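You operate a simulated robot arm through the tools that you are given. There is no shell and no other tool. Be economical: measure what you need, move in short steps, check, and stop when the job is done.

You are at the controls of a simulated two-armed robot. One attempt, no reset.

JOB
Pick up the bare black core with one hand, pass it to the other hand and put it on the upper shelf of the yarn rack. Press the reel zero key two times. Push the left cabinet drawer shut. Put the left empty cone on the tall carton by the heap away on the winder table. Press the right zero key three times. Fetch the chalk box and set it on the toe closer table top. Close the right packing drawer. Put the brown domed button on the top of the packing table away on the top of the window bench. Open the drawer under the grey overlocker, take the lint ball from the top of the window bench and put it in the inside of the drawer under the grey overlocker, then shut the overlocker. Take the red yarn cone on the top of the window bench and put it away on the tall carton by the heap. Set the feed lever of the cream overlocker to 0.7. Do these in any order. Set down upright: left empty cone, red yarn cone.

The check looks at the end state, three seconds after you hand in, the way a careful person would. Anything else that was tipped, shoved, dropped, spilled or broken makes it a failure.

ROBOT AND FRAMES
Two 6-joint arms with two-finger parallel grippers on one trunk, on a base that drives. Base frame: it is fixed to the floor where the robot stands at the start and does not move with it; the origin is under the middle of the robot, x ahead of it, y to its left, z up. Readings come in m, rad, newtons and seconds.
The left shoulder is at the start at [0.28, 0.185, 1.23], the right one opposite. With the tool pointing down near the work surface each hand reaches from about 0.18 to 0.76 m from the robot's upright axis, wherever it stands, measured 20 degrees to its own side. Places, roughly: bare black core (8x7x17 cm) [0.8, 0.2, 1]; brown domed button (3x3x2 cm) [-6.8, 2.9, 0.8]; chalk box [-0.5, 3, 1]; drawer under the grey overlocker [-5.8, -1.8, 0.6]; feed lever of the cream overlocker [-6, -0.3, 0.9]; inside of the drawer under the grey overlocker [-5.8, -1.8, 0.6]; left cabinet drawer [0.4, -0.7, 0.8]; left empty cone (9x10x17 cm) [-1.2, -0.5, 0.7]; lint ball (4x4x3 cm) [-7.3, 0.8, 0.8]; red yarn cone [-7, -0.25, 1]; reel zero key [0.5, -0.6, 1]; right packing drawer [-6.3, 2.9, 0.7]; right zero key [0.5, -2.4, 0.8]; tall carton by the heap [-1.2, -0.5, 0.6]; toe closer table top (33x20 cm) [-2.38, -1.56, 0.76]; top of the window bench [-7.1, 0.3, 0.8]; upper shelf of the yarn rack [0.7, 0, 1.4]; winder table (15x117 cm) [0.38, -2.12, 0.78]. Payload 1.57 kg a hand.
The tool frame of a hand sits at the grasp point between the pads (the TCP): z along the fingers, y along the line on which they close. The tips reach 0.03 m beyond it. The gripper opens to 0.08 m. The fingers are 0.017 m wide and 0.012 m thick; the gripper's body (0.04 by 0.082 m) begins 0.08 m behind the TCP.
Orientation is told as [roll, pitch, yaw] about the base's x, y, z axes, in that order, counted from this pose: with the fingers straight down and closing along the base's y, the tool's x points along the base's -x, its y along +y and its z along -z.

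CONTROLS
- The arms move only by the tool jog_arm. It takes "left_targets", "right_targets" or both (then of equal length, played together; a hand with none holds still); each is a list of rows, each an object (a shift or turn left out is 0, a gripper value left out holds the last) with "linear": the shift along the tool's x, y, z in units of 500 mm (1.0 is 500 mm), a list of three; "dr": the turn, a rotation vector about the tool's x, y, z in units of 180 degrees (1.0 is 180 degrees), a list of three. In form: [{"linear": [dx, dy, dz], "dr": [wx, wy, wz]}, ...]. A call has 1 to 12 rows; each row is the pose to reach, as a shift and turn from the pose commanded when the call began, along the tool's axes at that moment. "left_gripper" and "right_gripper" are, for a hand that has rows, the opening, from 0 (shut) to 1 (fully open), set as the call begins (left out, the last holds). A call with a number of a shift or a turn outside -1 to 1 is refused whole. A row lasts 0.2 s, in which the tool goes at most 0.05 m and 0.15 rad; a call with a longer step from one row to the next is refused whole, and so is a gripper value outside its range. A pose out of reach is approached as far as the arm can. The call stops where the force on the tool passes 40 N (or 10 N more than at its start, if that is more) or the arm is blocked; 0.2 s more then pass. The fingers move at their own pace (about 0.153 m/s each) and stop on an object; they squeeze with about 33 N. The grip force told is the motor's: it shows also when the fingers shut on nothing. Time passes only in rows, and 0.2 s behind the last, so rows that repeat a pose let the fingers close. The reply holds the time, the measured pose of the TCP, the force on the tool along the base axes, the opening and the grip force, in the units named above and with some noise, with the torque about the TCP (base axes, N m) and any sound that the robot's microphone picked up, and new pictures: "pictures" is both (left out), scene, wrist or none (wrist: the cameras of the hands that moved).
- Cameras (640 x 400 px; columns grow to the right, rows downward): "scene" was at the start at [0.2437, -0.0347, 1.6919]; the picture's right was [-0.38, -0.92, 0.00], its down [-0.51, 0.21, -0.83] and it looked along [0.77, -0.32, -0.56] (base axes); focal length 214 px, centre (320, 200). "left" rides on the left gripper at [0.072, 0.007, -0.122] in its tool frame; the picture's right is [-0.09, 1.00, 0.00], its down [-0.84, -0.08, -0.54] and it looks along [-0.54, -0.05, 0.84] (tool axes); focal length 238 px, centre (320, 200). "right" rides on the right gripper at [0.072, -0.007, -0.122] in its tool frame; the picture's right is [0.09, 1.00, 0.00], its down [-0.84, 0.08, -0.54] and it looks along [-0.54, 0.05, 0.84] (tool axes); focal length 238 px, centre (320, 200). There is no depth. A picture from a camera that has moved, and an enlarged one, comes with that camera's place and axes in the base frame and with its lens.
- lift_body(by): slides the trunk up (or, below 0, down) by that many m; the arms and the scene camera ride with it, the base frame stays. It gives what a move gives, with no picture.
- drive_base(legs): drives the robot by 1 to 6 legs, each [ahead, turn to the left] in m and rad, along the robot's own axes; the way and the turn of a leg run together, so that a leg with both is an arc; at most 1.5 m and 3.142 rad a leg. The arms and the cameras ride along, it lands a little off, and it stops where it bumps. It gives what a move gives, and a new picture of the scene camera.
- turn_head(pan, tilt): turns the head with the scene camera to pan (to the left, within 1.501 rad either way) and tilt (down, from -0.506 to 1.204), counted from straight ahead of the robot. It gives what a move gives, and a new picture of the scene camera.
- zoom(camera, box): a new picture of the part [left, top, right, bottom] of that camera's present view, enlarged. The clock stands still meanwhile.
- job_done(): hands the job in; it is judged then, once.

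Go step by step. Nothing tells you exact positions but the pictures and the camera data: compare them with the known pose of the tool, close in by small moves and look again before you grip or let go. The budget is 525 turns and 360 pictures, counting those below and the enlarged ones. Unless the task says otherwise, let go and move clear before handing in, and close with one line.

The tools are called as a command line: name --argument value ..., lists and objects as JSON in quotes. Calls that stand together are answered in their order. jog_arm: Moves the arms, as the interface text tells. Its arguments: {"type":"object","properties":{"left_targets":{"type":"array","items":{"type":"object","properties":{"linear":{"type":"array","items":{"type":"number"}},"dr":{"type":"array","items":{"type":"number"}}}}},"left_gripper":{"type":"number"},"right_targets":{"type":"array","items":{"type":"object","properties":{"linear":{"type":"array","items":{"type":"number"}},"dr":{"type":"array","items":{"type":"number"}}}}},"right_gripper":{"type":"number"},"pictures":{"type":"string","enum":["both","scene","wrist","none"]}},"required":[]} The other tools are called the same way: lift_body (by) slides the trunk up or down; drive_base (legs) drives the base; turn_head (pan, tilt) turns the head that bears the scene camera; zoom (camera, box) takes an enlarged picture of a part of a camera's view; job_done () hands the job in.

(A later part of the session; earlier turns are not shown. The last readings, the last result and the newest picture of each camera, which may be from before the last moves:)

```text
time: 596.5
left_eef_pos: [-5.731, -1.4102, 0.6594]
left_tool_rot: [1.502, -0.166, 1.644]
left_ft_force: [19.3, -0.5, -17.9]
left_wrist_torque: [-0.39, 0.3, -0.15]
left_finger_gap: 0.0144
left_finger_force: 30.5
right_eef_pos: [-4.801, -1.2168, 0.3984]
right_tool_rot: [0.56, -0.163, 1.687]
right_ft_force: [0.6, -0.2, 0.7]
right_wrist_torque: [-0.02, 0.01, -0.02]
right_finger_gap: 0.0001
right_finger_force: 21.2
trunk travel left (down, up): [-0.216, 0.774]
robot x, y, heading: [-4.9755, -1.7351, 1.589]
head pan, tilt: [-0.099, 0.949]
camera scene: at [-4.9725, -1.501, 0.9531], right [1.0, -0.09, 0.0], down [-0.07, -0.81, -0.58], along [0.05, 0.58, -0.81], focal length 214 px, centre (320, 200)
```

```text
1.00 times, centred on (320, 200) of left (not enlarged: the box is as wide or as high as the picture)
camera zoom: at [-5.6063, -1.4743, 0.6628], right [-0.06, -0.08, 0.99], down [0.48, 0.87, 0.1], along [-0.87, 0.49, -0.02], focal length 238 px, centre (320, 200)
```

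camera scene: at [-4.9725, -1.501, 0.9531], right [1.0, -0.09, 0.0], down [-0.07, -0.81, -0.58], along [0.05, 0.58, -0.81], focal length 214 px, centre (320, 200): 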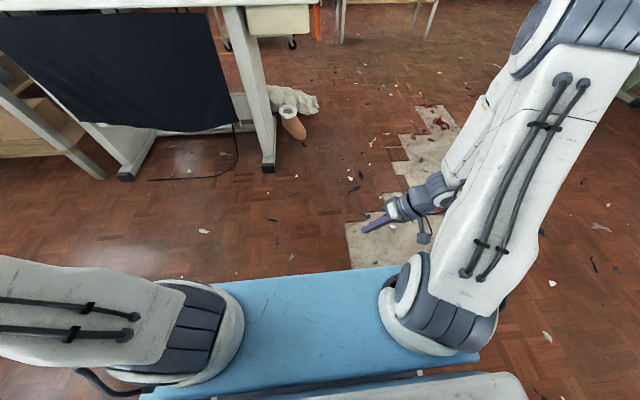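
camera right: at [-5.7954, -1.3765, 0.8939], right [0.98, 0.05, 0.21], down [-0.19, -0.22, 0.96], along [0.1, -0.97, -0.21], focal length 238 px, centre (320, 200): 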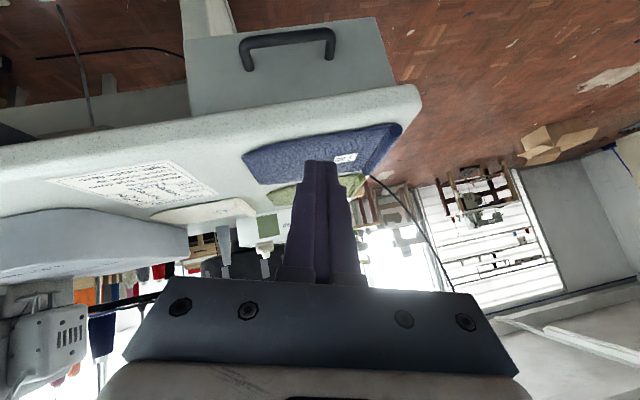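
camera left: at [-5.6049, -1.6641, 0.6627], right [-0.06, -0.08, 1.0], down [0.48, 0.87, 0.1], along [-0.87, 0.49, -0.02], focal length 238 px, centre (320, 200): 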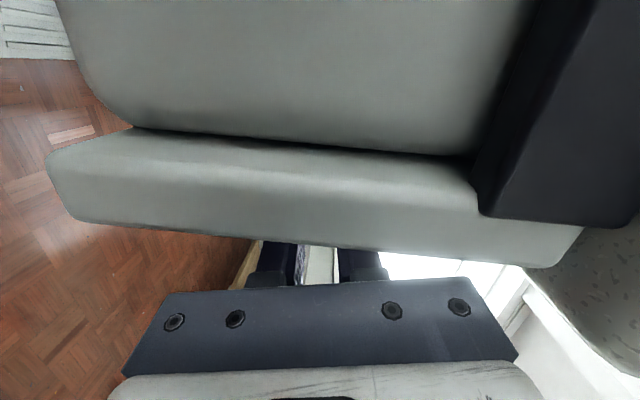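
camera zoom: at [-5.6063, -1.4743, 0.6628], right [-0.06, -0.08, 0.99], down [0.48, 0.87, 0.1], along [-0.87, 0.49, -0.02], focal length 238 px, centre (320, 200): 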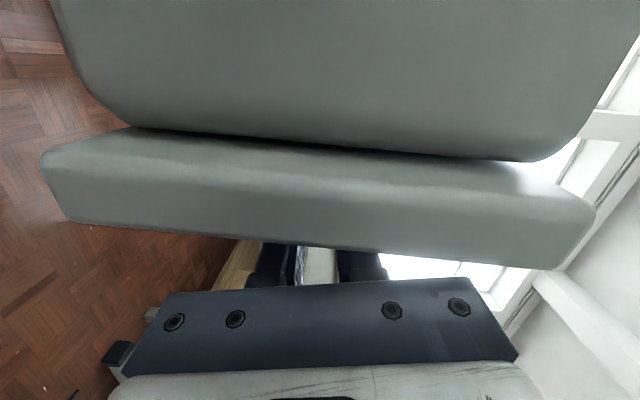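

Drawer open by ~19 cm. Release, slide the hand off the bar eastwards and fold it.

jog_arm --left_targets '[{"linear": [0, 0, 0]}, {"linear": [0, 0, 0]}, {"linear": [0, 0, -0.07]}, {"linear": [0, 0, -0.15]}, {"linear": [0, 0, -0.23]}, {"linear": [-0.03, 0, -0.3]}]' --left_gripper 1 --pictures "none"

jog_arm --left_targets '[{"linear": [-0.02, 0.03, -0.02], "dr": [0.045, 0, 0]}, {"linear": [-0.04, 0.06, -0.04], "dr": [0.09, 0, 0]}, {"linear": [-0.06, 0.09, -0.06], "dr": [0.135, 0, 0]}, {"linear": [-0.08, 0.12, -0.08], "dr": [0.18, 0, 0]}, {"linear": [-0.1, 0.15, -0.1], "dr": [0.225, 0, 0]}, {"linear": [-0.12, 0.18, -0.12], "dr": [0.27, 0, 0]}, {"linear": [-0.14, 0.21, -0.14], "dr": [0.315, 0, 0]}, {"linear": [-0.16, 0.24, -0.16], "dr": [0.36, 0, 0]}, {"linear": [-0.18, 0.27, -0.18], "dr": [0.405, 0, 0]}, {"linear": [-0.2, 0.3, -0.2], "dr": [0.45, 0, 0]}, {"linear": [-0.22, 0.33, -0.22], "dr": [0.48, 0, 0]}]' --pictures "wrist"

```text
time: 597.9
left_eef_pos: [-5.6074, -1.3756, 0.6811]
left_tool_rot: [1.502, -0.167, 1.646]
left_ft_force: [0.4, -0.3, 0.4]
left_wrist_torque: [0.02, 0.0, -0.03]
left_finger_gap: 0.08
left_finger_force: 0.0
left hand out of reach, approached as far as the arm can: row 5, 6
right_eef_pos: [-4.8015, -1.2167, 0.3993]
right_tool_rot: [0.558, -0.164, 1.687]
right_ft_force: [-0.2, 0.6, 0.6]
right_wrist_torque: [-0.01, -0.03, 0.03]
right_finger_gap: 0.0
right_finger_force: 21.3
trunk travel left (down, up): [-0.216, 0.774]
robot x, y, heading: [-4.9792, -1.7302, 1.586]
head pan, tilt: [-0.099, 0.949]
```

```text
time: 600.3
left_eef_pos: [-5.5137, -1.288, 0.8692]
left_tool_rot: [-0.007, -0.166, 1.644]
left_ft_force: [0.0, 0.3, -1.0]
left_wrist_torque: [0.01, 0.04, 0.01]
left_finger_gap: 0.0799
left_finger_force: 0.0
right_eef_pos: [-4.8019, -1.2171, 0.3974]
right_tool_rot: [0.558, -0.164, 1.687]
right_ft_force: [-0.8, -0.5, 0.6]
right_wrist_torque: [-0.01, 0.02, 0.02]
right_finger_gap: 0.0
right_finger_force: 21.2
trunk travel left (down, up): [-0.216, 0.774]
robot x, y, heading: [-4.9784, -1.7322, 1.585]
head pan, tilt: [-0.099, 0.949]
camera left: at [-5.517, -1.3786, 0.9782], right [-1.0, 0.02, 0.01], down [0.02, 0.74, 0.67], along [0.01, 0.67, -0.74], focal length 238 px, centre (320, 200)
```

left: 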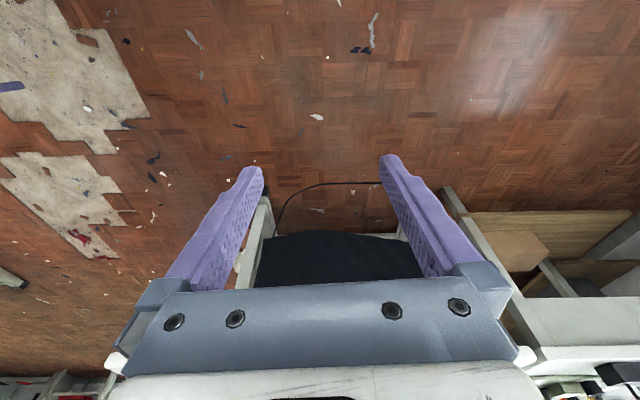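

lift_body --by 0.4

jog_arm --right_targets '[{"linear": [0, 0, -0.06], "dr": [0.045, 0.013, 0]}, {"linear": [0, 0, -0.12], "dr": [0.09, 0.026, 0]}, {"linear": [0, 0, -0.18], "dr": [0.134, 0.039, 0]}, {"linear": [0, 0, -0.24], "dr": [0.178, 0.052, 0]}]' --pictures "none"

turn_head --pan 0 --tilt 0.9

drive_base --legs '[[0.36, 0], [0, 1.555], [0.22, 0]]'

```text
time: 604.1
left_eef_pos: [-5.5131, -1.2871, 1.2686]
left_tool_rot: [-0.006, -0.168, 1.646]
left_ft_force: [0.3, 0.3, 0.1]
left_wrist_torque: [0.05, 0.02, 0.0]
left_finger_gap: 0.0803
left_finger_force: 0.0
right_eef_pos: [-4.8029, -1.2169, 0.7997]
right_tool_rot: [0.557, -0.163, 1.687]
right_ft_force: [0.5, 0.1, -0.2]
right_wrist_torque: [0.04, -0.01, -0.02]
right_finger_gap: 0.0
right_finger_force: 21.5
trunk travel left (down, up): [-0.616, 0.374]
robot x, y, heading: [-4.9784, -1.7335, 1.584]
head pan, tilt: [-0.099, 0.949]
```

```text
time: 605.1
left_eef_pos: [-5.5135, -1.287, 1.27]
left_tool_rot: [-0.005, -0.166, 1.642]
left_ft_force: [0.6, -0.5, 0.2]
left_wrist_torque: [-0.04, 0.02, 0.05]
left_finger_gap: 0.0802
left_finger_force: 0.0
right_eef_pos: [-4.7367, -1.2261, 0.8991]
right_tool_rot: [-0.007, -0.011, 1.733]
right_ft_force: [0.0, 0.2, 0.1]
right_wrist_torque: [-0.02, 0.02, -0.01]
right_finger_gap: 0.0
right_finger_force: 21.1
right hand out of reach, approached as far as the arm can: row 1, 2, 3
trunk travel left (down, up): [-0.616, 0.374]
robot x, y, heading: [-4.9766, -1.7342, 1.588]
head pan, tilt: [-0.099, 0.949]
```

```text
time: 605.8
left_eef_pos: [-5.5149, -1.2885, 1.2702]
left_tool_rot: [-0.004, -0.167, 1.645]
left_ft_force: [0.7, 0.4, -0.1]
left_wrist_torque: [-0.03, -0.02, -0.01]
left_finger_gap: 0.0801
left_finger_force: 0.1
right_eef_pos: [-4.7366, -1.2263, 0.8996]
right_tool_rot: [-0.007, -0.009, 1.732]
right_ft_force: [0.9, -0.5, -0.3]
right_wrist_torque: [0.0, -0.01, -0.02]
right_finger_gap: 0.0
right_finger_force: 21.6
trunk travel left (down, up): [-0.616, 0.374]
robot x, y, heading: [-4.9787, -1.7342, 1.586]
head pan, tilt: [0.0, 0.901]
camera scene: at [-4.9796, -1.4982, 1.3568], right [1.0, 0.01, 0.0], down [0.01, -0.78, -0.62], along [-0.01, 0.62, -0.78], focal length 214 px, centre (320, 200)
```

scene: 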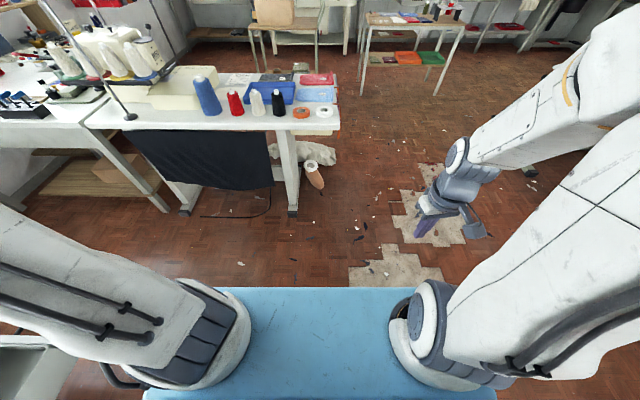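

```text
time: 613.2
left_eef_pos: [-5.6554, -1.9066, 1.2699]
left_tool_rot: [-0.006, -0.166, -3.078]
left_ft_force: [0.2, 0.7, 0.2]
left_wrist_torque: [0.01, -0.03, 0.0]
left_finger_gap: 0.0799
left_finger_force: 0.0
right_eef_pos: [-5.7077, -1.1268, 0.8989]
right_tool_rot: [-0.004, -0.011, -2.99]
right_ft_force: [-0.2, 0.2, 0.7]
right_wrist_torque: [-0.02, -0.03, 0.03]
right_finger_gap: 0.0
right_finger_force: 20.9
trunk travel left (down, up): [-0.616, 0.374]
robot x, y, heading: [-5.2047, -1.3742, -3.139]
head pan, tilt: [0.0, 0.901]
camera scene: at [-5.4379, -1.3756, 1.3569], right [0.0, 1.0, 0.0], down [0.78, 0.0, -0.62], along [-0.62, 0.0, -0.78], focal length 214 px, centre (320, 200)
```

scene: 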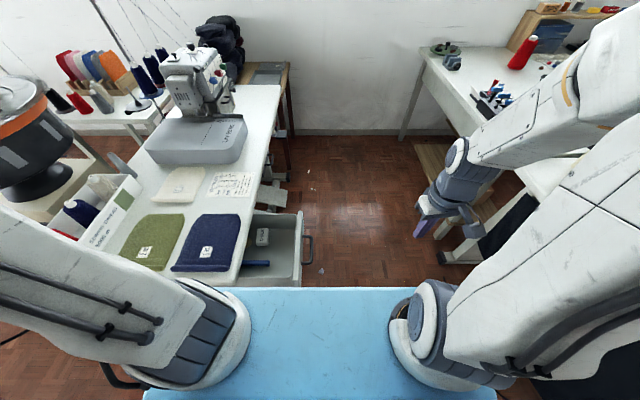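

The open drawer and the lint (≈(-5.929, -1.376)) are both right in front. Pull the left hand back and up, then lower the trunk for the floor pick.

jog_arm --left_targets '[{"linear": [0.06, 0, -0.06]}, {"linear": [0.12, 0, -0.12]}, {"linear": [0.18, 0, -0.18]}, {"linear": [0.25, 0, -0.24]}, {"linear": [0.32, 0, -0.3]}]' --pictures "none"

jog_arm --right_targets '[{"linear": [-0.07, 0.05, 0.0]}, {"linear": [-0.14, 0.1, 0.0]}, {"linear": [-0.21, 0.15, 0.0]}, {"linear": [-0.28, 0.2, 0.0]}, {"linear": [-0.35, 0.25, 0.0]}, {"linear": [-0.4, 0.32, 0.0]}, {"linear": [-0.44, 0.4, 0.0]}, {"linear": [-0.45, 0.46, 0.0]}]' --right_gripper 1 --pictures "none"

```text
time: 614.4
left_eef_pos: [-5.5036, -1.8746, 1.2796]
left_tool_rot: [-0.003, -0.166, -3.08]
left_ft_force: [0.8, -0.1, -0.5]
left_wrist_torque: [0.0, 0.0, 0.01]
left_finger_gap: 0.0798
left_finger_force: 0.0
left hand out of reach, approached as far as the arm can: row 1, 2, 3, 4, 5
right_eef_pos: [-5.7083, -1.1257, 0.8986]
right_tool_rot: [-0.004, -0.012, -2.992]
right_ft_force: [1.2, 0.1, 1.0]
right_wrist_torque: [-0.02, -0.02, 0.01]
right_finger_gap: 0.0
right_finger_force: 21.3
trunk travel left (down, up): [-0.616, 0.374]
robot x, y, heading: [-5.2027, -1.3751, -3.138]
head pan, tilt: [0.0, 0.901]
```

```text
time: 616.2
left_eef_pos: [-5.5033, -1.8745, 1.2798]
left_tool_rot: [-0.002, -0.167, -3.078]
left_ft_force: [-1.1, 0.9, -0.1]
left_wrist_torque: [-0.02, -0.03, 0.0]
left_finger_gap: 0.0801
left_finger_force: 0.0
right_eef_pos: [-5.8952, -1.3865, 0.9013]
right_tool_rot: [-0.005, -0.011, -2.992]
right_ft_force: [-1.2, -0.1, 0.6]
right_wrist_torque: [-0.02, 0.02, -0.02]
right_finger_gap: 0.0801
right_finger_force: 0.0
trunk travel left (down, up): [-0.616, 0.374]
robot x, y, heading: [-5.206, -1.374, -3.136]
head pan, tilt: [0.0, 0.901]
```

jog_arm --right_targets '[{"linear": [-0.03, -0.02, 0], "dr": [0, 0, 0.024]}, {"linear": [-0.063, -0.039, 0], "dr": [0, 0, 0.048]}]' --pictures "none"

lift_body --by -0.4

zoom --camera "right" --box '[0, 0, 640, 400]'

```text
time: 616.8
left_eef_pos: [-5.5034, -1.8756, 1.28]
left_tool_rot: [-0.003, -0.169, -3.079]
left_ft_force: [0.3, 0.4, -0.3]
left_wrist_torque: [-0.05, 0.02, -0.02]
left_finger_gap: 0.0804
left_finger_force: 0.2
right_eef_pos: [-5.93, -1.3739, 0.9]
right_tool_rot: [-0.003, -0.01, 3.141]
right_ft_force: [-0.4, 0.5, -0.9]
right_wrist_torque: [-0.03, -0.02, -0.02]
right_finger_gap: 0.08
right_finger_force: 0.0
trunk travel left (down, up): [-0.616, 0.374]
robot x, y, heading: [-5.2047, -1.376, -3.138]
head pan, tilt: [0.0, 0.901]
```

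```text
time: 620.6
left_eef_pos: [-5.5043, -1.8745, 0.8806]
left_tool_rot: [0.0, -0.168, -3.078]
left_ft_force: [0.2, 0.4, 1.0]
left_wrist_torque: [-0.01, 0.02, 0.0]
left_finger_gap: 0.0801
left_finger_force: 0.0
right_eef_pos: [-5.9295, -1.3725, 0.5007]
right_tool_rot: [-0.004, -0.012, 3.142]
right_ft_force: [-0.9, 0.6, 0.3]
right_wrist_torque: [0.01, -0.01, 0.0]
right_finger_gap: 0.08
right_finger_force: 0.0
trunk travel left (down, up): [-0.216, 0.774]
robot x, y, heading: [-5.2024, -1.3722, -3.145]
head pan, tilt: [0.0, 0.901]
```

```text
1.00 times, centred on (320, 200) of right (not enlarged: the box is as wide or as high as the picture)
camera zoom: at [-5.8571, -1.3669, 0.6234], right [0.09, -1.0, 0.0], down [-0.83, -0.08, 0.55], along [-0.55, -0.05, -0.83], focal length 238 px, centre (320, 200)
```

zoom: 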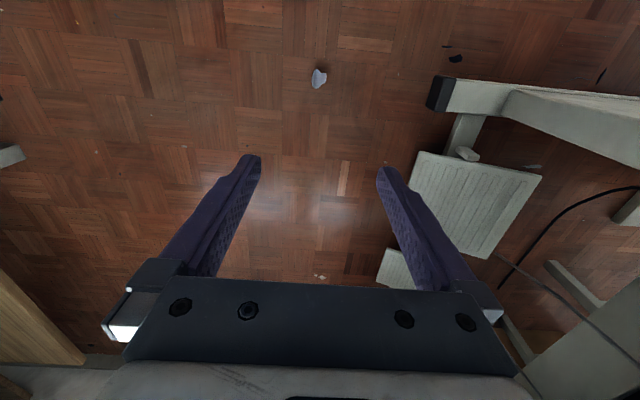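

jog_arm --right_targets '[{"linear": [0.01, -0.008, 0.09]}, {"linear": [0.012, -0.009, 0.18]}, {"linear": [0.012, -0.009, 0.27]}, {"linear": [0.012, -0.009, 0.36]}, {"linear": [0.012, -0.009, 0.45]}, {"linear": [0.012, -0.009, 0.54]}, {"linear": [0.012, -0.009, 0.63]}, {"linear": [0.012, -0.009, 0.72]}]' --pictures "wrist"

```text
time: 622.4
left_eef_pos: [-5.503, -1.8753, 0.8798]
left_tool_rot: [-0.002, -0.169, -3.079]
left_ft_force: [0.1, 0.1, -0.3]
left_wrist_torque: [0.02, -0.01, -0.01]
left_finger_gap: 0.0801
left_finger_force: 0.1
right_eef_pos: [-5.9292, -1.368, 0.1379]
right_tool_rot: [-0.004, -0.011, 3.143]
right_ft_force: [0.3, -1.1, 0.1]
right_wrist_torque: [-0.03, -0.05, 0.0]
right_finger_gap: 0.0799
right_finger_force: 0.1
trunk travel left (down, up): [-0.216, 0.774]
robot x, y, heading: [-5.2035, -1.3757, -3.14]
head pan, tilt: [0.0, 0.901]
camera right: at [-5.856, -1.3614, 0.2617], right [0.09, -1.0, 0.0], down [-0.83, -0.08, 0.55], along [-0.55, -0.05, -0.83], focal length 238 px, centre (320, 200)
```

right: 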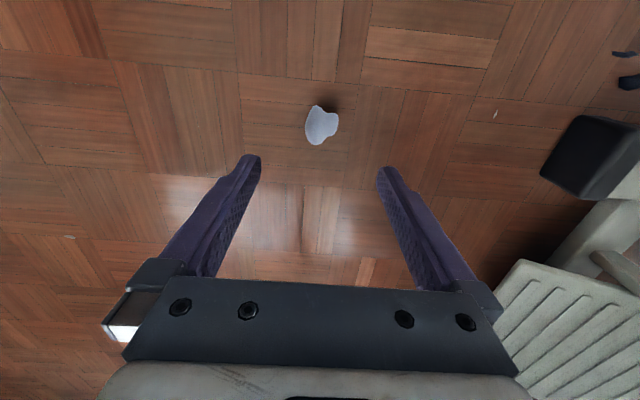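

jog_arm --right_targets '[{"linear": [0.002, 0, 0.08]}, {"linear": [0.002, 0, 0.15]}, {"linear": [0.002, 0, 0.185]}, {"linear": [0.002, 0, 0.2]}, {"linear": [0.002, 0, 0.206]}]' --pictures "none"

jog_arm --right_targets '[{"linear": [0, 0, 0]}, {"linear": [0, 0, 0]}, {"linear": [0, 0, 0]}, {"linear": [0, 0, 0]}]' --right_gripper 0 --pictures "wrist"

```text
time: 623.6
left_eef_pos: [-5.5037, -1.8745, 0.8798]
left_tool_rot: [-0.002, -0.167, -3.08]
left_ft_force: [0.8, -0.1, -0.1]
left_wrist_torque: [0.0, 0.01, 0.0]
left_finger_gap: 0.0802
left_finger_force: 0.1
right_eef_pos: [-5.9265, -1.3682, 0.0374]
right_tool_rot: [-0.004, -0.011, 3.141]
right_ft_force: [0.2, -0.1, 0.0]
right_wrist_torque: [-0.01, 0.0, 0.01]
right_finger_gap: 0.0803
right_finger_force: 0.0
trunk travel left (down, up): [-0.216, 0.774]
robot x, y, heading: [-5.2063, -1.3736, -3.138]
head pan, tilt: [0.0, 0.901]
```

```text
time: 624.6
left_eef_pos: [-5.5036, -1.8747, 0.8799]
left_tool_rot: [-0.002, -0.168, -3.081]
left_ft_force: [-0.7, 0.3, -0.7]
left_wrist_torque: [0.02, 0.03, 0.0]
left_finger_gap: 0.0801
left_finger_force: 0.1
right_eef_pos: [-5.9279, -1.3679, 0.0378]
right_tool_rot: [-0.002, -0.01, 3.142]
right_ft_force: [0.1, -0.1, 0.3]
right_wrist_torque: [-0.01, 0.06, -0.02]
right_finger_gap: 0.0195
right_finger_force: 33.7
trunk travel left (down, up): [-0.216, 0.774]
robot x, y, heading: [-5.2067, -1.379, -3.139]
head pan, tilt: [0.0, 0.901]
camera right: at [-5.855, -1.3611, 0.1601], right [0.09, -1.0, 0.0], down [-0.83, -0.08, 0.55], along [-0.55, -0.05, -0.83], focal length 238 px, centre (320, 200)
```

right: 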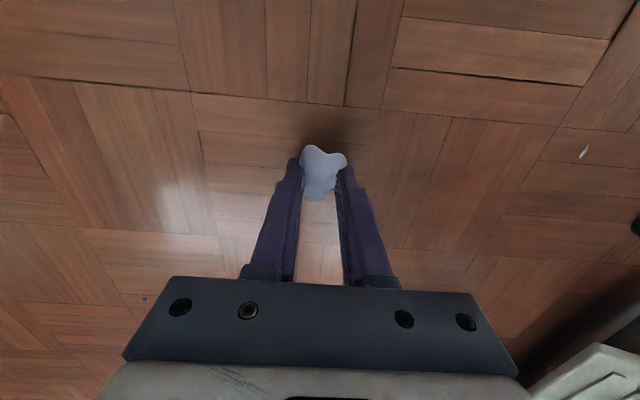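

Lint gripped. Lift it straight up and raise the trunk.

jog_arm --right_targets '[{"linear": [0, 0, -0.08]}, {"linear": [0, 0, -0.17]}, {"linear": [0, 0, -0.26]}, {"linear": [0, 0, -0.35]}, {"linear": [0, 0, -0.44]}, {"linear": [0, 0, -0.53]}, {"linear": [0, 0, -0.62]}, {"linear": [0, 0, -0.71]}, {"linear": [0, 0, -0.8]}, {"linear": [0, 0, -0.89]}]' --pictures "none"

lift_body --by 0.4

jog_arm --right_targets '[{"linear": [0.06, 0.05, 0]}, {"linear": [0.12, 0.1, 0]}, {"linear": [0.18, 0.15, 0]}, {"linear": [0.24, 0.2, 0]}, {"linear": [0.3, 0.25, 0]}, {"linear": [0.33, 0.27, 0.05]}]'

```text
time: 626.8
left_eef_pos: [-5.5025, -1.8744, 0.8792]
left_tool_rot: [-0.002, -0.165, -3.079]
left_ft_force: [-0.2, -0.9, -0.5]
left_wrist_torque: [0.02, -0.01, -0.01]
left_finger_gap: 0.08
left_finger_force: 0.0
right_eef_pos: [-5.9223, -1.3695, 0.4831]
right_tool_rot: [-0.004, -0.009, 3.142]
right_ft_force: [0.8, 0.7, 0.3]
right_wrist_torque: [0.02, -0.03, -0.02]
right_finger_gap: 0.0232
right_finger_force: 33.3
trunk travel left (down, up): [-0.216, 0.774]
robot x, y, heading: [-5.2053, -1.3757, -3.145]
head pan, tilt: [0.0, 0.901]
```

```text
time: 630.6
left_eef_pos: [-5.503, -1.8748, 1.2791]
left_tool_rot: [-0.001, -0.167, -3.078]
left_ft_force: [-0.3, 0.4, 0.1]
left_wrist_torque: [0.03, 0.01, 0.01]
left_finger_gap: 0.0799
left_finger_force: 0.1
right_eef_pos: [-5.9218, -1.3695, 0.8825]
right_tool_rot: [-0.005, -0.011, 3.143]
right_ft_force: [0.3, -0.2, -0.2]
right_wrist_torque: [-0.01, 0.03, -0.01]
right_finger_gap: 0.0233
right_finger_force: 32.7
trunk travel left (down, up): [-0.616, 0.374]
robot x, y, heading: [-5.2011, -1.3694, -3.139]
head pan, tilt: [0.0, 0.901]
```

```text
time: 632.0
left_eef_pos: [-5.5036, -1.8754, 1.2797]
left_tool_rot: [-0.003, -0.169, -3.08]
left_ft_force: [0.1, -0.1, -0.9]
left_wrist_torque: [0.03, -0.01, 0.01]
left_finger_gap: 0.0798
left_finger_force: 0.1
right_eef_pos: [-5.7563, -1.5038, 0.8565]
right_tool_rot: [-0.004, -0.01, 3.141]
right_ft_force: [0.0, -0.3, -0.3]
right_wrist_torque: [0.0, -0.02, -0.01]
right_finger_gap: 0.0229
right_finger_force: 32.6
trunk travel left (down, up): [-0.616, 0.374]
robot x, y, heading: [-5.2066, -1.3744, -3.14]
head pan, tilt: [0.0, 0.901]
camera scene: at [-5.4381, -1.3756, 1.3569], right [0.0, 1.0, 0.0], down [0.78, 0.0, -0.62], along [-0.62, 0.0, -0.78], focal length 214 px, centre (320, 200)
camera right: at [-5.6839, -1.4974, 0.9783], right [0.09, -1.0, 0.0], down [-0.83, -0.08, 0.55], along [-0.55, -0.05, -0.83], focal length 238 px, centre (320, 200)
```

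scene: 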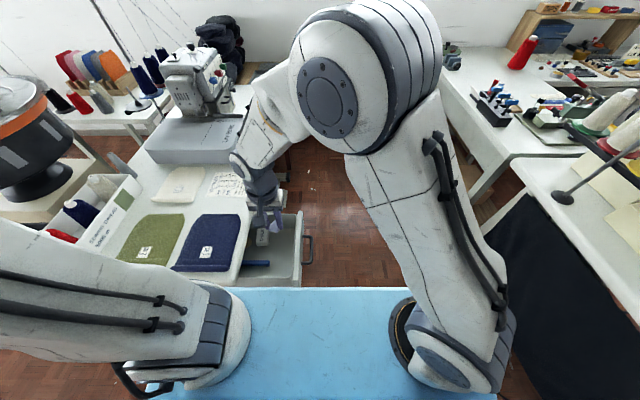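
right: 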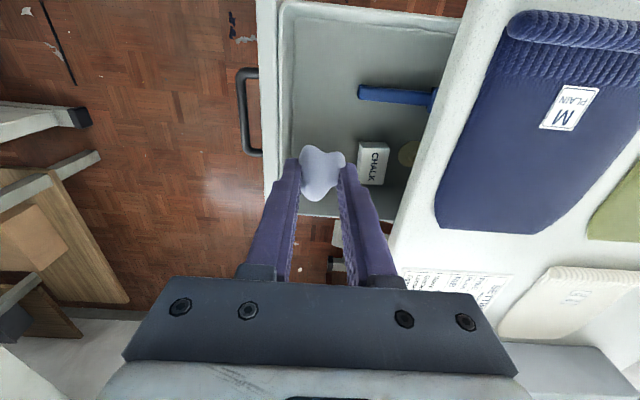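

The lint hangs right above the open drawer. Lower into it and release.

jog_arm --right_targets '[{"linear": [0, 0.012, 0.08]}, {"linear": [0, 0.014, 0.17]}, {"linear": [0, 0.014, 0.25]}, {"linear": [0, 0.014, 0.29]}]' --pictures "wrist"

```text
time: 633.0
left_eef_pos: [-5.5018, -1.8753, 1.2793]
left_tool_rot: [-0.002, -0.167, -3.078]
left_ft_force: [0.3, -0.1, -0.4]
left_wrist_torque: [0.03, 0.01, 0.0]
left_finger_gap: 0.0802
left_finger_force: 0.2
right_eef_pos: [-5.7588, -1.5111, 0.7093]
right_tool_rot: [-0.003, -0.01, 3.141]
right_ft_force: [-0.1, -0.3, -0.6]
right_wrist_torque: [-0.01, -0.01, -0.02]
right_finger_gap: 0.0229
right_finger_force: 32.8
trunk travel left (down, up): [-0.616, 0.374]
robot x, y, heading: [-5.2038, -1.375, -3.141]
head pan, tilt: [0.0, 0.901]
camera right: at [-5.6859, -1.5045, 0.8318], right [0.09, -1.0, 0.0], down [-0.83, -0.08, 0.55], along [-0.55, -0.05, -0.83], focal length 238 px, centre (320, 200)
```

right: 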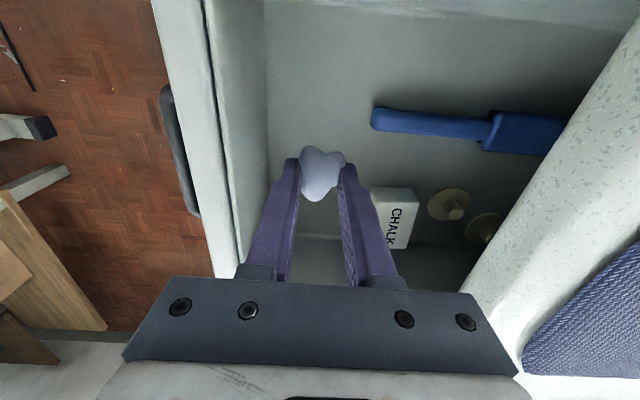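

jog_arm --right_targets '[{"linear": [0, 0, 0.04]}, {"linear": [0, 0, 0.07]}, {"linear": [0, 0, 0.085]}]' --pictures "none"

jog_arm --right_targets '[{"linear": [0, 0, 0]}, {"linear": [0, 0, 0]}, {"linear": [0, 0, -0.08]}, {"linear": [0, 0, -0.17]}, {"linear": [0, 0, -0.26]}, {"linear": [0, 0, -0.35]}, {"linear": [0, 0, -0.44]}]' --right_gripper 0.6 --pictures "wrist"

```text
time: 633.8
left_eef_pos: [-5.5023, -1.8747, 1.2811]
left_tool_rot: [-0.001, -0.17, -3.079]
left_ft_force: [0.8, -1.0, -1.2]
left_wrist_torque: [0.01, 0.02, 0.0]
left_finger_gap: 0.0796
left_finger_force: 0.0
right_eef_pos: [-5.7585, -1.5107, 0.6671]
right_tool_rot: [-0.001, -0.008, 3.143]
right_ft_force: [0.0, -0.2, 0.8]
right_wrist_torque: [-0.03, 0.03, -0.02]
right_finger_gap: 0.0229
right_finger_force: 33.2
trunk travel left (down, up): [-0.616, 0.374]
robot x, y, heading: [-5.2041, -1.3747, -3.142]
head pan, tilt: [0.0, 0.901]
```

```text
time: 635.4
left_eef_pos: [-5.503, -1.8759, 1.2799]
left_tool_rot: [-0.001, -0.164, -3.081]
left_ft_force: [-0.4, 0.0, -0.2]
left_wrist_torque: [0.0, -0.03, -0.01]
left_finger_gap: 0.0801
left_finger_force: 0.1
right_eef_pos: [-5.7566, -1.5113, 0.8891]
right_tool_rot: [-0.004, -0.009, 3.141]
right_ft_force: [-0.4, 0.0, 0.1]
right_wrist_torque: [0.01, 0.02, 0.01]
right_finger_gap: 0.0481
right_finger_force: 0.0
trunk travel left (down, up): [-0.616, 0.374]
robot x, y, heading: [-5.2073, -1.3717, -3.14]
head pan, tilt: [0.0, 0.901]
camera right: at [-5.6844, -1.5046, 1.0111], right [0.09, -1.0, -0.01], down [-0.83, -0.08, 0.55], along [-0.55, -0.05, -0.84], focal length 238 px, centre (320, 200)
```

right: 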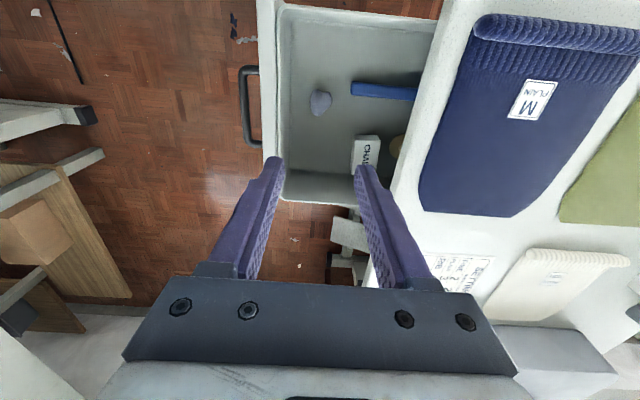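

The lint lies inside the drawer. Now to shut it: return to the north-facing pose east of the table and push the bar with the left hand pointing west. First tuck the right hand and move.

jog_arm --right_targets '[{"linear": [0.04, -0.06, -0.05]}, {"linear": [0.08, -0.12, -0.1]}, {"linear": [0.1, -0.2, -0.13]}, {"linear": [0.1, -0.29, -0.14]}, {"linear": [0.1, -0.38, -0.14]}, {"linear": [0.1, -0.46, -0.14]}]' --pictures "none"

drive_base --legs '[[-0.23, 0], [0, -1.558], [-0.28, 0]]'

lift_body --by -0.4

```text
time: 636.8
left_eef_pos: [-5.5018, -1.8746, 1.2799]
left_tool_rot: [-0.001, -0.165, -3.08]
left_ft_force: [-0.3, 0.2, 0.5]
left_wrist_torque: [0.02, 0.0, -0.01]
left_finger_gap: 0.08
left_finger_force: 0.0
right_eef_pos: [-5.706, -1.2811, 0.9595]
right_tool_rot: [-0.005, -0.01, -3.143]
right_ft_force: [-0.4, -0.2, 0.6]
right_wrist_torque: [0.01, -0.02, -0.02]
right_finger_gap: 0.048
right_finger_force: 0.0
trunk travel left (down, up): [-0.616, 0.374]
robot x, y, heading: [-5.2019, -1.3708, -3.141]
head pan, tilt: [0.0, 0.901]
```

```text
time: 643.9
left_eef_pos: [-5.4746, -1.3662, 1.2803]
left_tool_rot: [-0.002, -0.166, 1.651]
left_ft_force: [-0.4, 0.3, 1.1]
left_wrist_torque: [-0.03, -0.05, 0.02]
left_finger_gap: 0.0802
left_finger_force: 0.0
right_eef_pos: [-4.8855, -1.1516, 0.9589]
right_tool_rot: [-0.004, -0.011, 1.587]
right_ft_force: [0.6, 0.0, -0.3]
right_wrist_torque: [-0.03, -0.01, -0.01]
right_finger_gap: 0.0481
right_finger_force: 0.2
trunk travel left (down, up): [-0.616, 0.374]
robot x, y, heading: [-4.9719, -1.657, 1.59]
head pan, tilt: [0.0, 0.901]
camera scene: at [-4.9727, -1.4211, 1.3568], right [1.0, 0.02, 0.0], down [0.02, -0.78, -0.62], along [-0.01, 0.62, -0.78], focal length 214 px, centre (320, 200)
```

scene: 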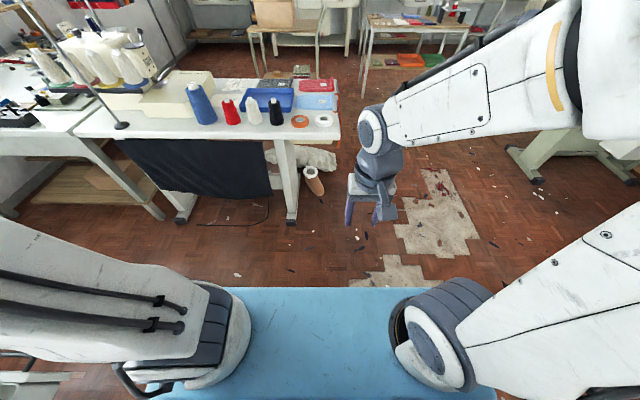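

```text
time: 647.7
left_eef_pos: [-5.4757, -1.367, 0.8793]
left_tool_rot: [-0.002, -0.169, 1.651]
left_ft_force: [1.3, 0.4, -0.4]
left_wrist_torque: [-0.02, -0.01, -0.06]
left_finger_gap: 0.08
left_finger_force: 0.0
right_eef_pos: [-4.8849, -1.151, 0.5587]
right_tool_rot: [-0.005, -0.011, 1.588]
right_ft_force: [0.3, 0.0, 0.8]
right_wrist_torque: [-0.03, 0.01, 0.03]
right_finger_gap: 0.0481
right_finger_force: 0.1
trunk travel left (down, up): [-0.216, 0.774]
robot x, y, heading: [-4.972, -1.6573, 1.591]
head pan, tilt: [0.0, 0.901]
```

jog_arm --left_targets '[{"linear": [-0.01, 0.01, 0.04], "dr": [-0.0455, 0, 0]}, {"linear": [-0.02, 0.02, 0.08], "dr": [-0.091, 0, 0]}, {"linear": [-0.03, 0.04, 0.12], "dr": [-0.1364, 0, 0]}, {"linear": [-0.04, 0.06, 0.16], "dr": [-0.1818, 0, 0]}, {"linear": [-0.05, 0.08, 0.2], "dr": [-0.2273, 0, 0]}, {"linear": [-0.06, 0.1, 0.24], "dr": [-0.2727, 0, 0]}, {"linear": [-0.07, 0.12, 0.28], "dr": [-0.3182, 0, 0]}, {"linear": [-0.08, 0.14, 0.32], "dr": [-0.3636, 0, 0]}, {"linear": [-0.09, 0.16, 0.36], "dr": [-0.4091, 0, 0]}, {"linear": [-0.1, 0.18, 0.4], "dr": [-0.4545, 0, 0]}, {"linear": [-0.1, 0.2, 0.43], "dr": [-0.49, 0, 0]}]' --left_gripper 0 --pictures "wrist"

```text
time: 650.1
left_eef_pos: [-5.5932, -1.2824, 0.6788]
left_tool_rot: [1.536, -0.168, 1.648]
left_ft_force: [0.9, 0.8, 0.3]
left_wrist_torque: [-0.01, 0.0, -0.03]
left_finger_gap: 0.0001
left_finger_force: 21.5
left hand out of reach, approached as far as the arm can: row 5, 6, 7, 8, 10, 11
right_eef_pos: [-4.8853, -1.1525, 0.5594]
right_tool_rot: [-0.003, -0.011, 1.588]
right_ft_force: [0.0, 0.0, 0.5]
right_wrist_torque: [-0.02, 0.03, 0.03]
right_finger_gap: 0.048
right_finger_force: 0.0
trunk travel left (down, up): [-0.216, 0.774]
robot x, y, heading: [-4.9685, -1.6563, 1.592]
head pan, tilt: [0.0, 0.901]
camera left: at [-5.4689, -1.344, 0.6781], right [-0.03, -0.08, 1.0], down [0.48, 0.88, 0.08], along [-0.88, 0.48, 0.01], focal length 238 px, centre (320, 200)
```

left: 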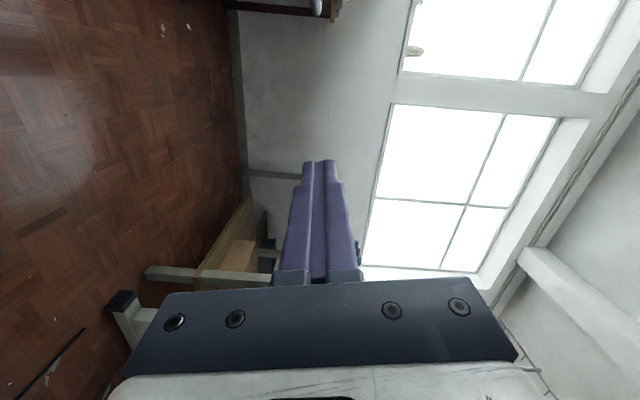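

jog_arm --left_targets '[{"linear": [0, 0, 0.08]}, {"linear": [0, 0, 0.16]}, {"linear": [0, 0, 0.24]}, {"linear": [0, 0, 0.275]}]' --pictures "none"

drive_base --legs '[[-0.09, 0]]'

zoom --camera "left" --box '[0, 0, 640, 400]'

```text
time: 651.1
left_eef_pos: [-5.7324, -1.2921, 0.6766]
left_tool_rot: [1.538, -0.166, 1.65]
left_ft_force: [-0.8, -0.2, 0.5]
left_wrist_torque: [0.02, -0.01, 0.01]
left_finger_gap: 0.0001
left_finger_force: 20.4
right_eef_pos: [-4.8856, -1.1525, 0.5583]
right_tool_rot: [-0.005, -0.011, 1.588]
right_ft_force: [-0.3, 0.5, 0.0]
right_wrist_torque: [-0.02, 0.0, -0.03]
right_finger_gap: 0.0478
right_finger_force: 0.1
trunk travel left (down, up): [-0.216, 0.774]
robot x, y, heading: [-4.9675, -1.6548, 1.589]
head pan, tilt: [0.0, 0.901]
```

```text
time: 652.2
left_eef_pos: [-5.7313, -1.384, 0.6741]
left_tool_rot: [1.538, -0.169, 1.652]
left_ft_force: [-0.8, -0.4, -0.7]
left_wrist_torque: [-0.02, -0.01, 0.03]
left_finger_gap: 0.0004
left_finger_force: 21.3
right_eef_pos: [-4.8845, -1.2429, 0.5593]
right_tool_rot: [-0.004, -0.011, 1.587]
right_ft_force: [0.0, -0.2, -0.4]
right_wrist_torque: [-0.03, 0.02, -0.01]
right_finger_gap: 0.0483
right_finger_force: 0.0
trunk travel left (down, up): [-0.216, 0.774]
robot x, y, heading: [-4.9724, -1.746, 1.59]
head pan, tilt: [0.0, 0.901]
camera scene: at [-4.9708, -1.5121, 0.9569], right [1.0, 0.02, 0.0], down [0.02, -0.78, -0.62], along [-0.01, 0.62, -0.78], focal length 214 px, centre (320, 200)
```

scene: 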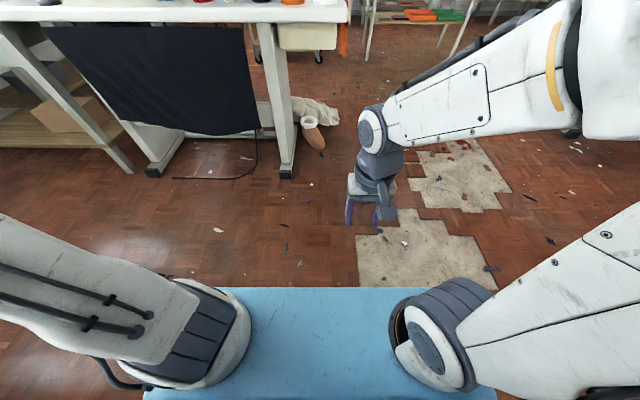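

```text
1.00 times, centred on (320, 200) of left (not enlarged: the box is as wide or as high as the picture)
camera zoom: at [-5.6049, -1.4453, 0.6745], right [-0.03, -0.08, 1.0], down [0.48, 0.88, 0.08], along [-0.88, 0.48, 0.01], focal length 238 px, centre (320, 200)
```

zoom: 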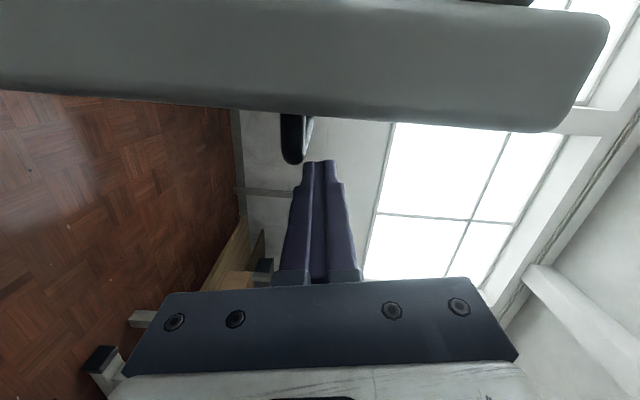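

lift_body --by -0.013

drive_base --legs '[[-0.1, 0], [-0.08, 0]]'

drive_base --legs '[[-0.04, 0]]'

```text
time: 652.8
left_eef_pos: [-5.7314, -1.3847, 0.6629]
left_tool_rot: [1.538, -0.169, 1.651]
left_ft_force: [0.7, -0.4, -0.3]
left_wrist_torque: [0.02, 0.0, -0.01]
left_finger_gap: 0.0
left_finger_force: 20.9
right_eef_pos: [-4.8836, -1.2433, 0.5448]
right_tool_rot: [-0.004, -0.009, 1.586]
right_ft_force: [-0.8, 0.1, 0.8]
right_wrist_torque: [-0.01, -0.01, 0.0]
right_finger_gap: 0.0477
right_finger_force: 0.0
trunk travel left (down, up): [-0.203, 0.787]
robot x, y, heading: [-4.9682, -1.7457, 1.591]
head pan, tilt: [0.0, 0.901]
```

```text
time: 654.6
left_eef_pos: [-5.7273, -1.5657, 0.6627]
left_tool_rot: [1.536, -0.167, 1.654]
left_ft_force: [-0.7, -0.9, -0.3]
left_wrist_torque: [-0.02, 0.02, 0.0]
left_finger_gap: 0.0001
left_finger_force: 21.1
right_eef_pos: [-4.8812, -1.425, 0.5462]
right_tool_rot: [-0.004, -0.01, 1.59]
right_ft_force: [-0.3, -1.0, -0.8]
right_wrist_torque: [-0.02, -0.01, -0.02]
right_finger_gap: 0.0479
right_finger_force: 0.1
trunk travel left (down, up): [-0.203, 0.787]
robot x, y, heading: [-4.9645, -1.9271, 1.593]
head pan, tilt: [0.0, 0.901]
camera scene: at [-4.9673, -1.6934, 0.9439], right [1.0, 0.02, 0.0], down [0.02, -0.78, -0.62], along [-0.01, 0.62, -0.78], focal length 214 px, centre (320, 200)
```

scene: 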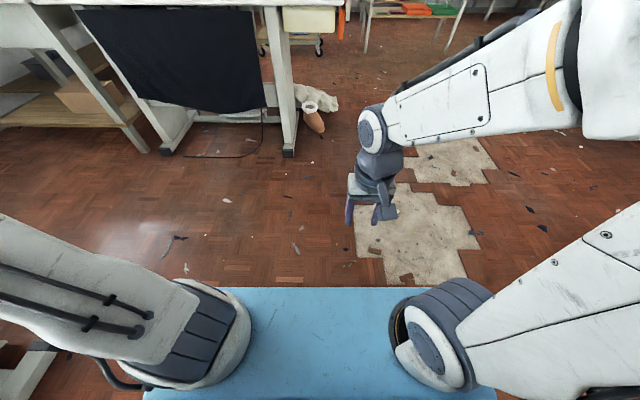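

```text
time: 655.5
left_eef_pos: [-5.7257, -1.5788, 0.6638]
left_tool_rot: [1.541, -0.159, 1.618]
left_ft_force: [-0.2, -1.2, -0.4]
left_wrist_torque: [-0.02, -0.02, 0.0]
left_finger_gap: 0.0
left_finger_force: 21.7
right_eef_pos: [-4.8786, -1.4522, 0.5461]
right_tool_rot: [-0.005, -0.01, 1.586]
right_ft_force: [-0.4, -0.6, 0.2]
right_wrist_torque: [0.01, -0.02, -0.01]
right_finger_gap: 0.0478
right_finger_force: 0.1
trunk travel left (down, up): [-0.203, 0.787]
robot x, y, heading: [-4.9631, -1.9554, 1.59]
head pan, tilt: [0.0, 0.901]
stopped in leg 1: the force on the tool passed its limit at 56 N (the readings are from after the stop); the commanded pose is now the measured one
camera scene: at [-4.9662, -1.721, 0.9439], right [1.0, 0.02, 0.0], down [0.01, -0.78, -0.62], along [-0.01, 0.62, -0.78], focal length 214 px, centre (320, 200)
```

scene: 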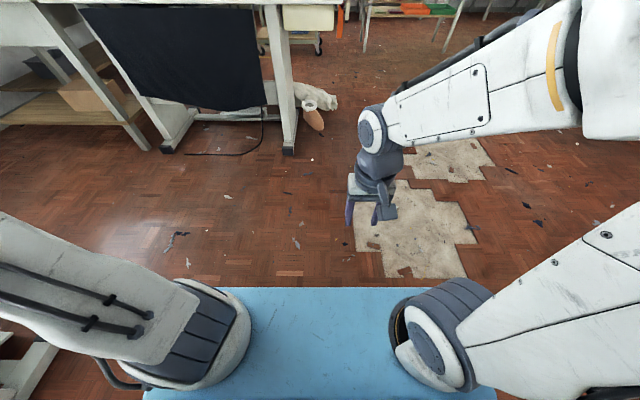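

The push hit the stop: drawer shut. Move off north and verify with the left wrist camera.

drive_base --legs '[[0.12, 0]]'

jog_arm --left_targets '[{"linear": [0, 0, -0.08]}, {"linear": [0, 0, -0.16]}, {"linear": [0, 0, -0.24]}]' --pictures "wrist"

```text
time: 656.8
left_eef_pos: [-5.7276, -1.4573, 0.6633]
left_tool_rot: [1.542, -0.158, 1.618]
left_ft_force: [-0.5, -0.1, -0.1]
left_wrist_torque: [0.02, 0.01, -0.02]
left_finger_gap: 0.0001
left_finger_force: 21.1
right_eef_pos: [-4.8802, -1.3317, 0.5457]
right_tool_rot: [-0.004, -0.01, 1.587]
right_ft_force: [0.8, 0.1, -0.7]
right_wrist_torque: [-0.01, -0.01, 0.02]
right_finger_gap: 0.0481
right_finger_force: 0.0
trunk travel left (down, up): [-0.203, 0.787]
robot x, y, heading: [-4.9626, -1.8356, 1.591]
head pan, tilt: [0.0, 0.901]
camera scene: at [-4.9683, -1.6, 0.9438], right [1.0, 0.02, 0.0], down [0.01, -0.78, -0.62], along [-0.01, 0.62, -0.78], focal length 214 px, centre (320, 200)
```

scene: 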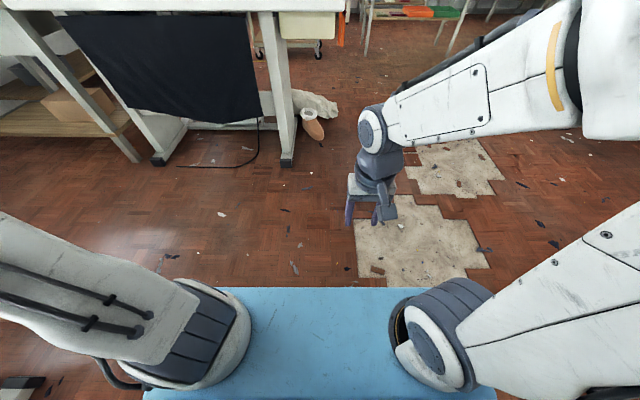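

```text
time: 657.6
left_eef_pos: [-5.6077, -1.4537, 0.6672]
left_tool_rot: [1.538, -0.159, 1.618]
left_ft_force: [0.6, 0.4, -0.5]
left_wrist_torque: [-0.01, 0.03, 0.02]
left_finger_gap: 0.0001
left_finger_force: 21.9
right_eef_pos: [-4.8817, -1.3311, 0.5462]
right_tool_rot: [-0.004, -0.011, 1.587]
right_ft_force: [-0.5, 0.3, 0.0]
right_wrist_torque: [0.0, 0.01, 0.02]
right_finger_gap: 0.0479
right_finger_force: 0.1
trunk travel left (down, up): [-0.203, 0.787]
robot x, y, heading: [-4.9635, -1.836, 1.591]
head pan, tilt: [0.0, 0.901]
camera left: at [-5.4839, -1.5198, 0.6665], right [-0.03, -0.07, 1.0], down [0.5, 0.86, 0.07], along [-0.86, 0.5, 0.01], focal length 238 px, centre (320, 200)
```

left: 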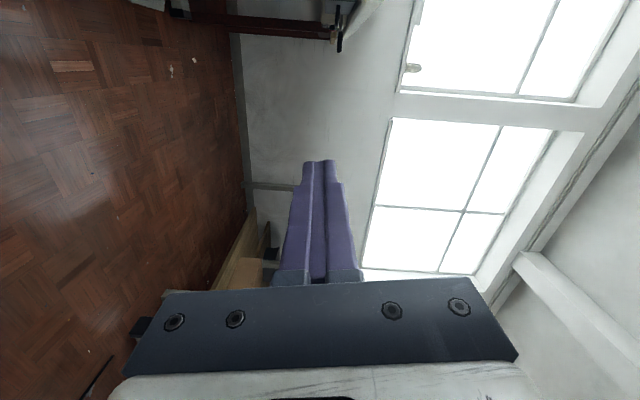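

Drawer is closed. Fold the left hand, raise the trunk, and drive around to the window bench for the red cone.

jog_arm --left_targets '[{"linear": [-0.02, 0.03, -0.02], "dr": [0.045, 0, 0]}, {"linear": [-0.04, 0.06, -0.04], "dr": [0.09, 0, 0]}, {"linear": [-0.06, 0.09, -0.06], "dr": [0.135, 0, 0]}, {"linear": [-0.08, 0.12, -0.08], "dr": [0.18, 0, 0]}, {"linear": [-0.1, 0.15, -0.1], "dr": [0.225, 0, 0]}, {"linear": [-0.12, 0.18, -0.12], "dr": [0.27, 0, 0]}, {"linear": [-0.14, 0.21, -0.14], "dr": [0.315, 0, 0]}, {"linear": [-0.16, 0.24, -0.16], "dr": [0.36, 0, 0]}, {"linear": [-0.18, 0.27, -0.18], "dr": [0.405, 0, 0]}, {"linear": [-0.2, 0.3, -0.2], "dr": [0.45, 0, 0]}, {"linear": [-0.22, 0.33, -0.22], "dr": [0.49, 0, 0]}]' --pictures "none"

lift_body --by 0.4

lift_body --by 0.2

drive_base --legs '[[0, -0.448], [1.358, 0], [0, 0.428], [1.33, 0], [0, 1.57]]'

```text
time: 660.0
left_eef_pos: [-5.5044, -1.3636, 0.8522]
left_tool_rot: [0.0, -0.159, 1.617]
left_ft_force: [0.0, 0.0, 0.6]
left_wrist_torque: [0.02, 0.0, -0.03]
left_finger_gap: 0.0
left_finger_force: 21.5
right_eef_pos: [-4.8803, -1.3314, 0.5452]
right_tool_rot: [-0.003, -0.011, 1.585]
right_ft_force: [-0.4, 0.0, -0.7]
right_wrist_torque: [0.04, -0.02, -0.04]
right_finger_gap: 0.0479
right_finger_force: 0.0
trunk travel left (down, up): [-0.203, 0.787]
robot x, y, heading: [-4.9639, -1.8337, 1.586]
head pan, tilt: [0.0, 0.901]
```

```text
time: 663.8
left_eef_pos: [-5.5072, -1.3651, 1.2524]
left_tool_rot: [0.0, -0.158, 1.618]
left_ft_force: [0.0, -0.8, 0.9]
left_wrist_torque: [0.03, -0.03, -0.01]
left_finger_gap: 0.0001
left_finger_force: 21.7
right_eef_pos: [-4.8805, -1.3311, 0.9456]
right_tool_rot: [-0.004, -0.011, 1.586]
right_ft_force: [-0.2, 0.2, -0.7]
right_wrist_torque: [0.02, -0.02, 0.0]
right_finger_gap: 0.0482
right_finger_force: 0.0
trunk travel left (down, up): [-0.603, 0.387]
robot x, y, heading: [-4.9674, -1.8323, 1.589]
head pan, tilt: [0.0, 0.901]
```

```text
time: 666.0
left_eef_pos: [-5.5077, -1.3646, 1.4514]
left_tool_rot: [0.001, -0.158, 1.618]
left_ft_force: [0.5, 0.5, 0.0]
left_wrist_torque: [0.04, 0.02, -0.02]
left_finger_gap: 0.0002
left_finger_force: 21.4
right_eef_pos: [-4.8808, -1.3304, 1.146]
right_tool_rot: [-0.004, -0.01, 1.587]
right_ft_force: [-0.3, 0.4, 0.3]
right_wrist_torque: [-0.04, 0.01, 0.0]
right_finger_gap: 0.0479
right_finger_force: 0.0
trunk travel left (down, up): [-0.803, 0.187]
robot x, y, heading: [-4.9636, -1.8333, 1.586]
head pan, tilt: [0.0, 0.901]
```

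```text
time: 685.4
left_eef_pos: [-4.8954, 0.1815, 1.4517]
left_tool_rot: [0.001, -0.16, -3.101]
left_ft_force: [-0.3, -0.3, 0.7]
left_wrist_torque: [-0.02, 0.02, -0.01]
left_finger_gap: 0.0
left_finger_force: 21.0
right_eef_pos: [-4.9247, 0.8068, 1.1455]
right_tool_rot: [-0.003, -0.011, -3.134]
right_ft_force: [0.4, 0.2, 0.5]
right_wrist_torque: [0.0, 0.02, -0.01]
right_finger_gap: 0.0478
right_finger_force: 0.1
trunk travel left (down, up): [-0.803, 0.187]
robot x, y, heading: [-4.4227, 0.7166, -3.13]
head pan, tilt: [0.0, 0.901]
camera scene: at [-4.6562, 0.7143, 1.5438], right [-0.01, 1.0, 0.0], down [0.78, 0.01, -0.62], along [-0.62, -0.01, -0.78], focal length 214 px, centre (320, 200)
```

scene: 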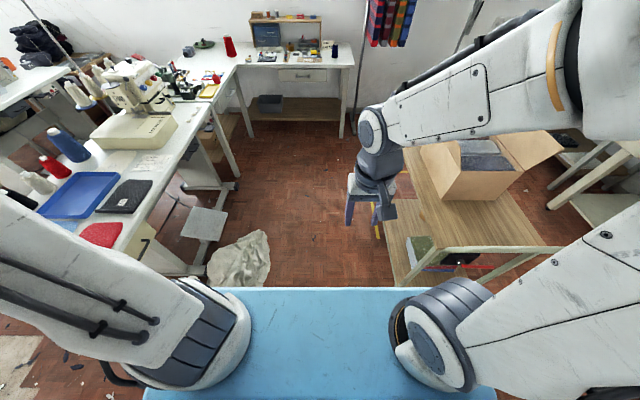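

drive_base --legs '[[1.5, 0], [0.18, 0], [0, 0.774], [0.38, 0]]'

```text
time: 697.9
left_eef_pos: [-6.3135, -0.2969, 1.4518]
left_tool_rot: [0.001, -0.159, -2.315]
left_ft_force: [0.0, 0.9, 0.5]
left_wrist_torque: [0.03, -0.01, 0.0]
left_finger_gap: 0.0
left_finger_force: 21.4
right_eef_pos: [-6.7758, 0.1249, 1.1457]
right_tool_rot: [-0.005, -0.008, -2.349]
right_ft_force: [-0.2, -0.8, 0.2]
right_wrist_torque: [0.0, 0.0, -0.03]
right_finger_gap: 0.0479
right_finger_force: 0.0
trunk travel left (down, up): [-0.803, 0.187]
robot x, y, heading: [-6.3607, 0.4166, -2.344]
head pan, tilt: [0.0, 0.901]
camera scene: at [-6.5225, 0.2485, 1.5439], right [-0.71, 0.7, 0.0], down [0.55, 0.56, -0.62], along [-0.43, -0.44, -0.78], focal length 214 px, centre (320, 200)
```

scene: 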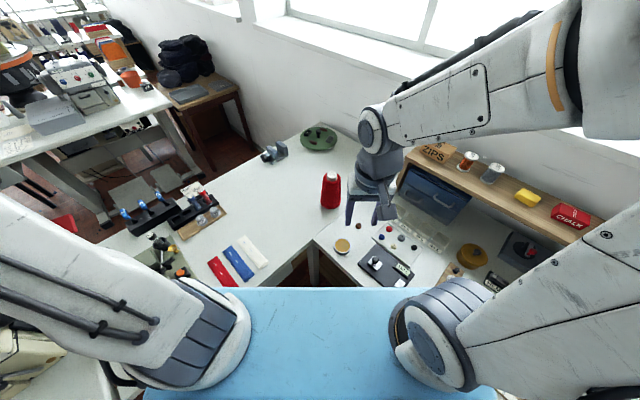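

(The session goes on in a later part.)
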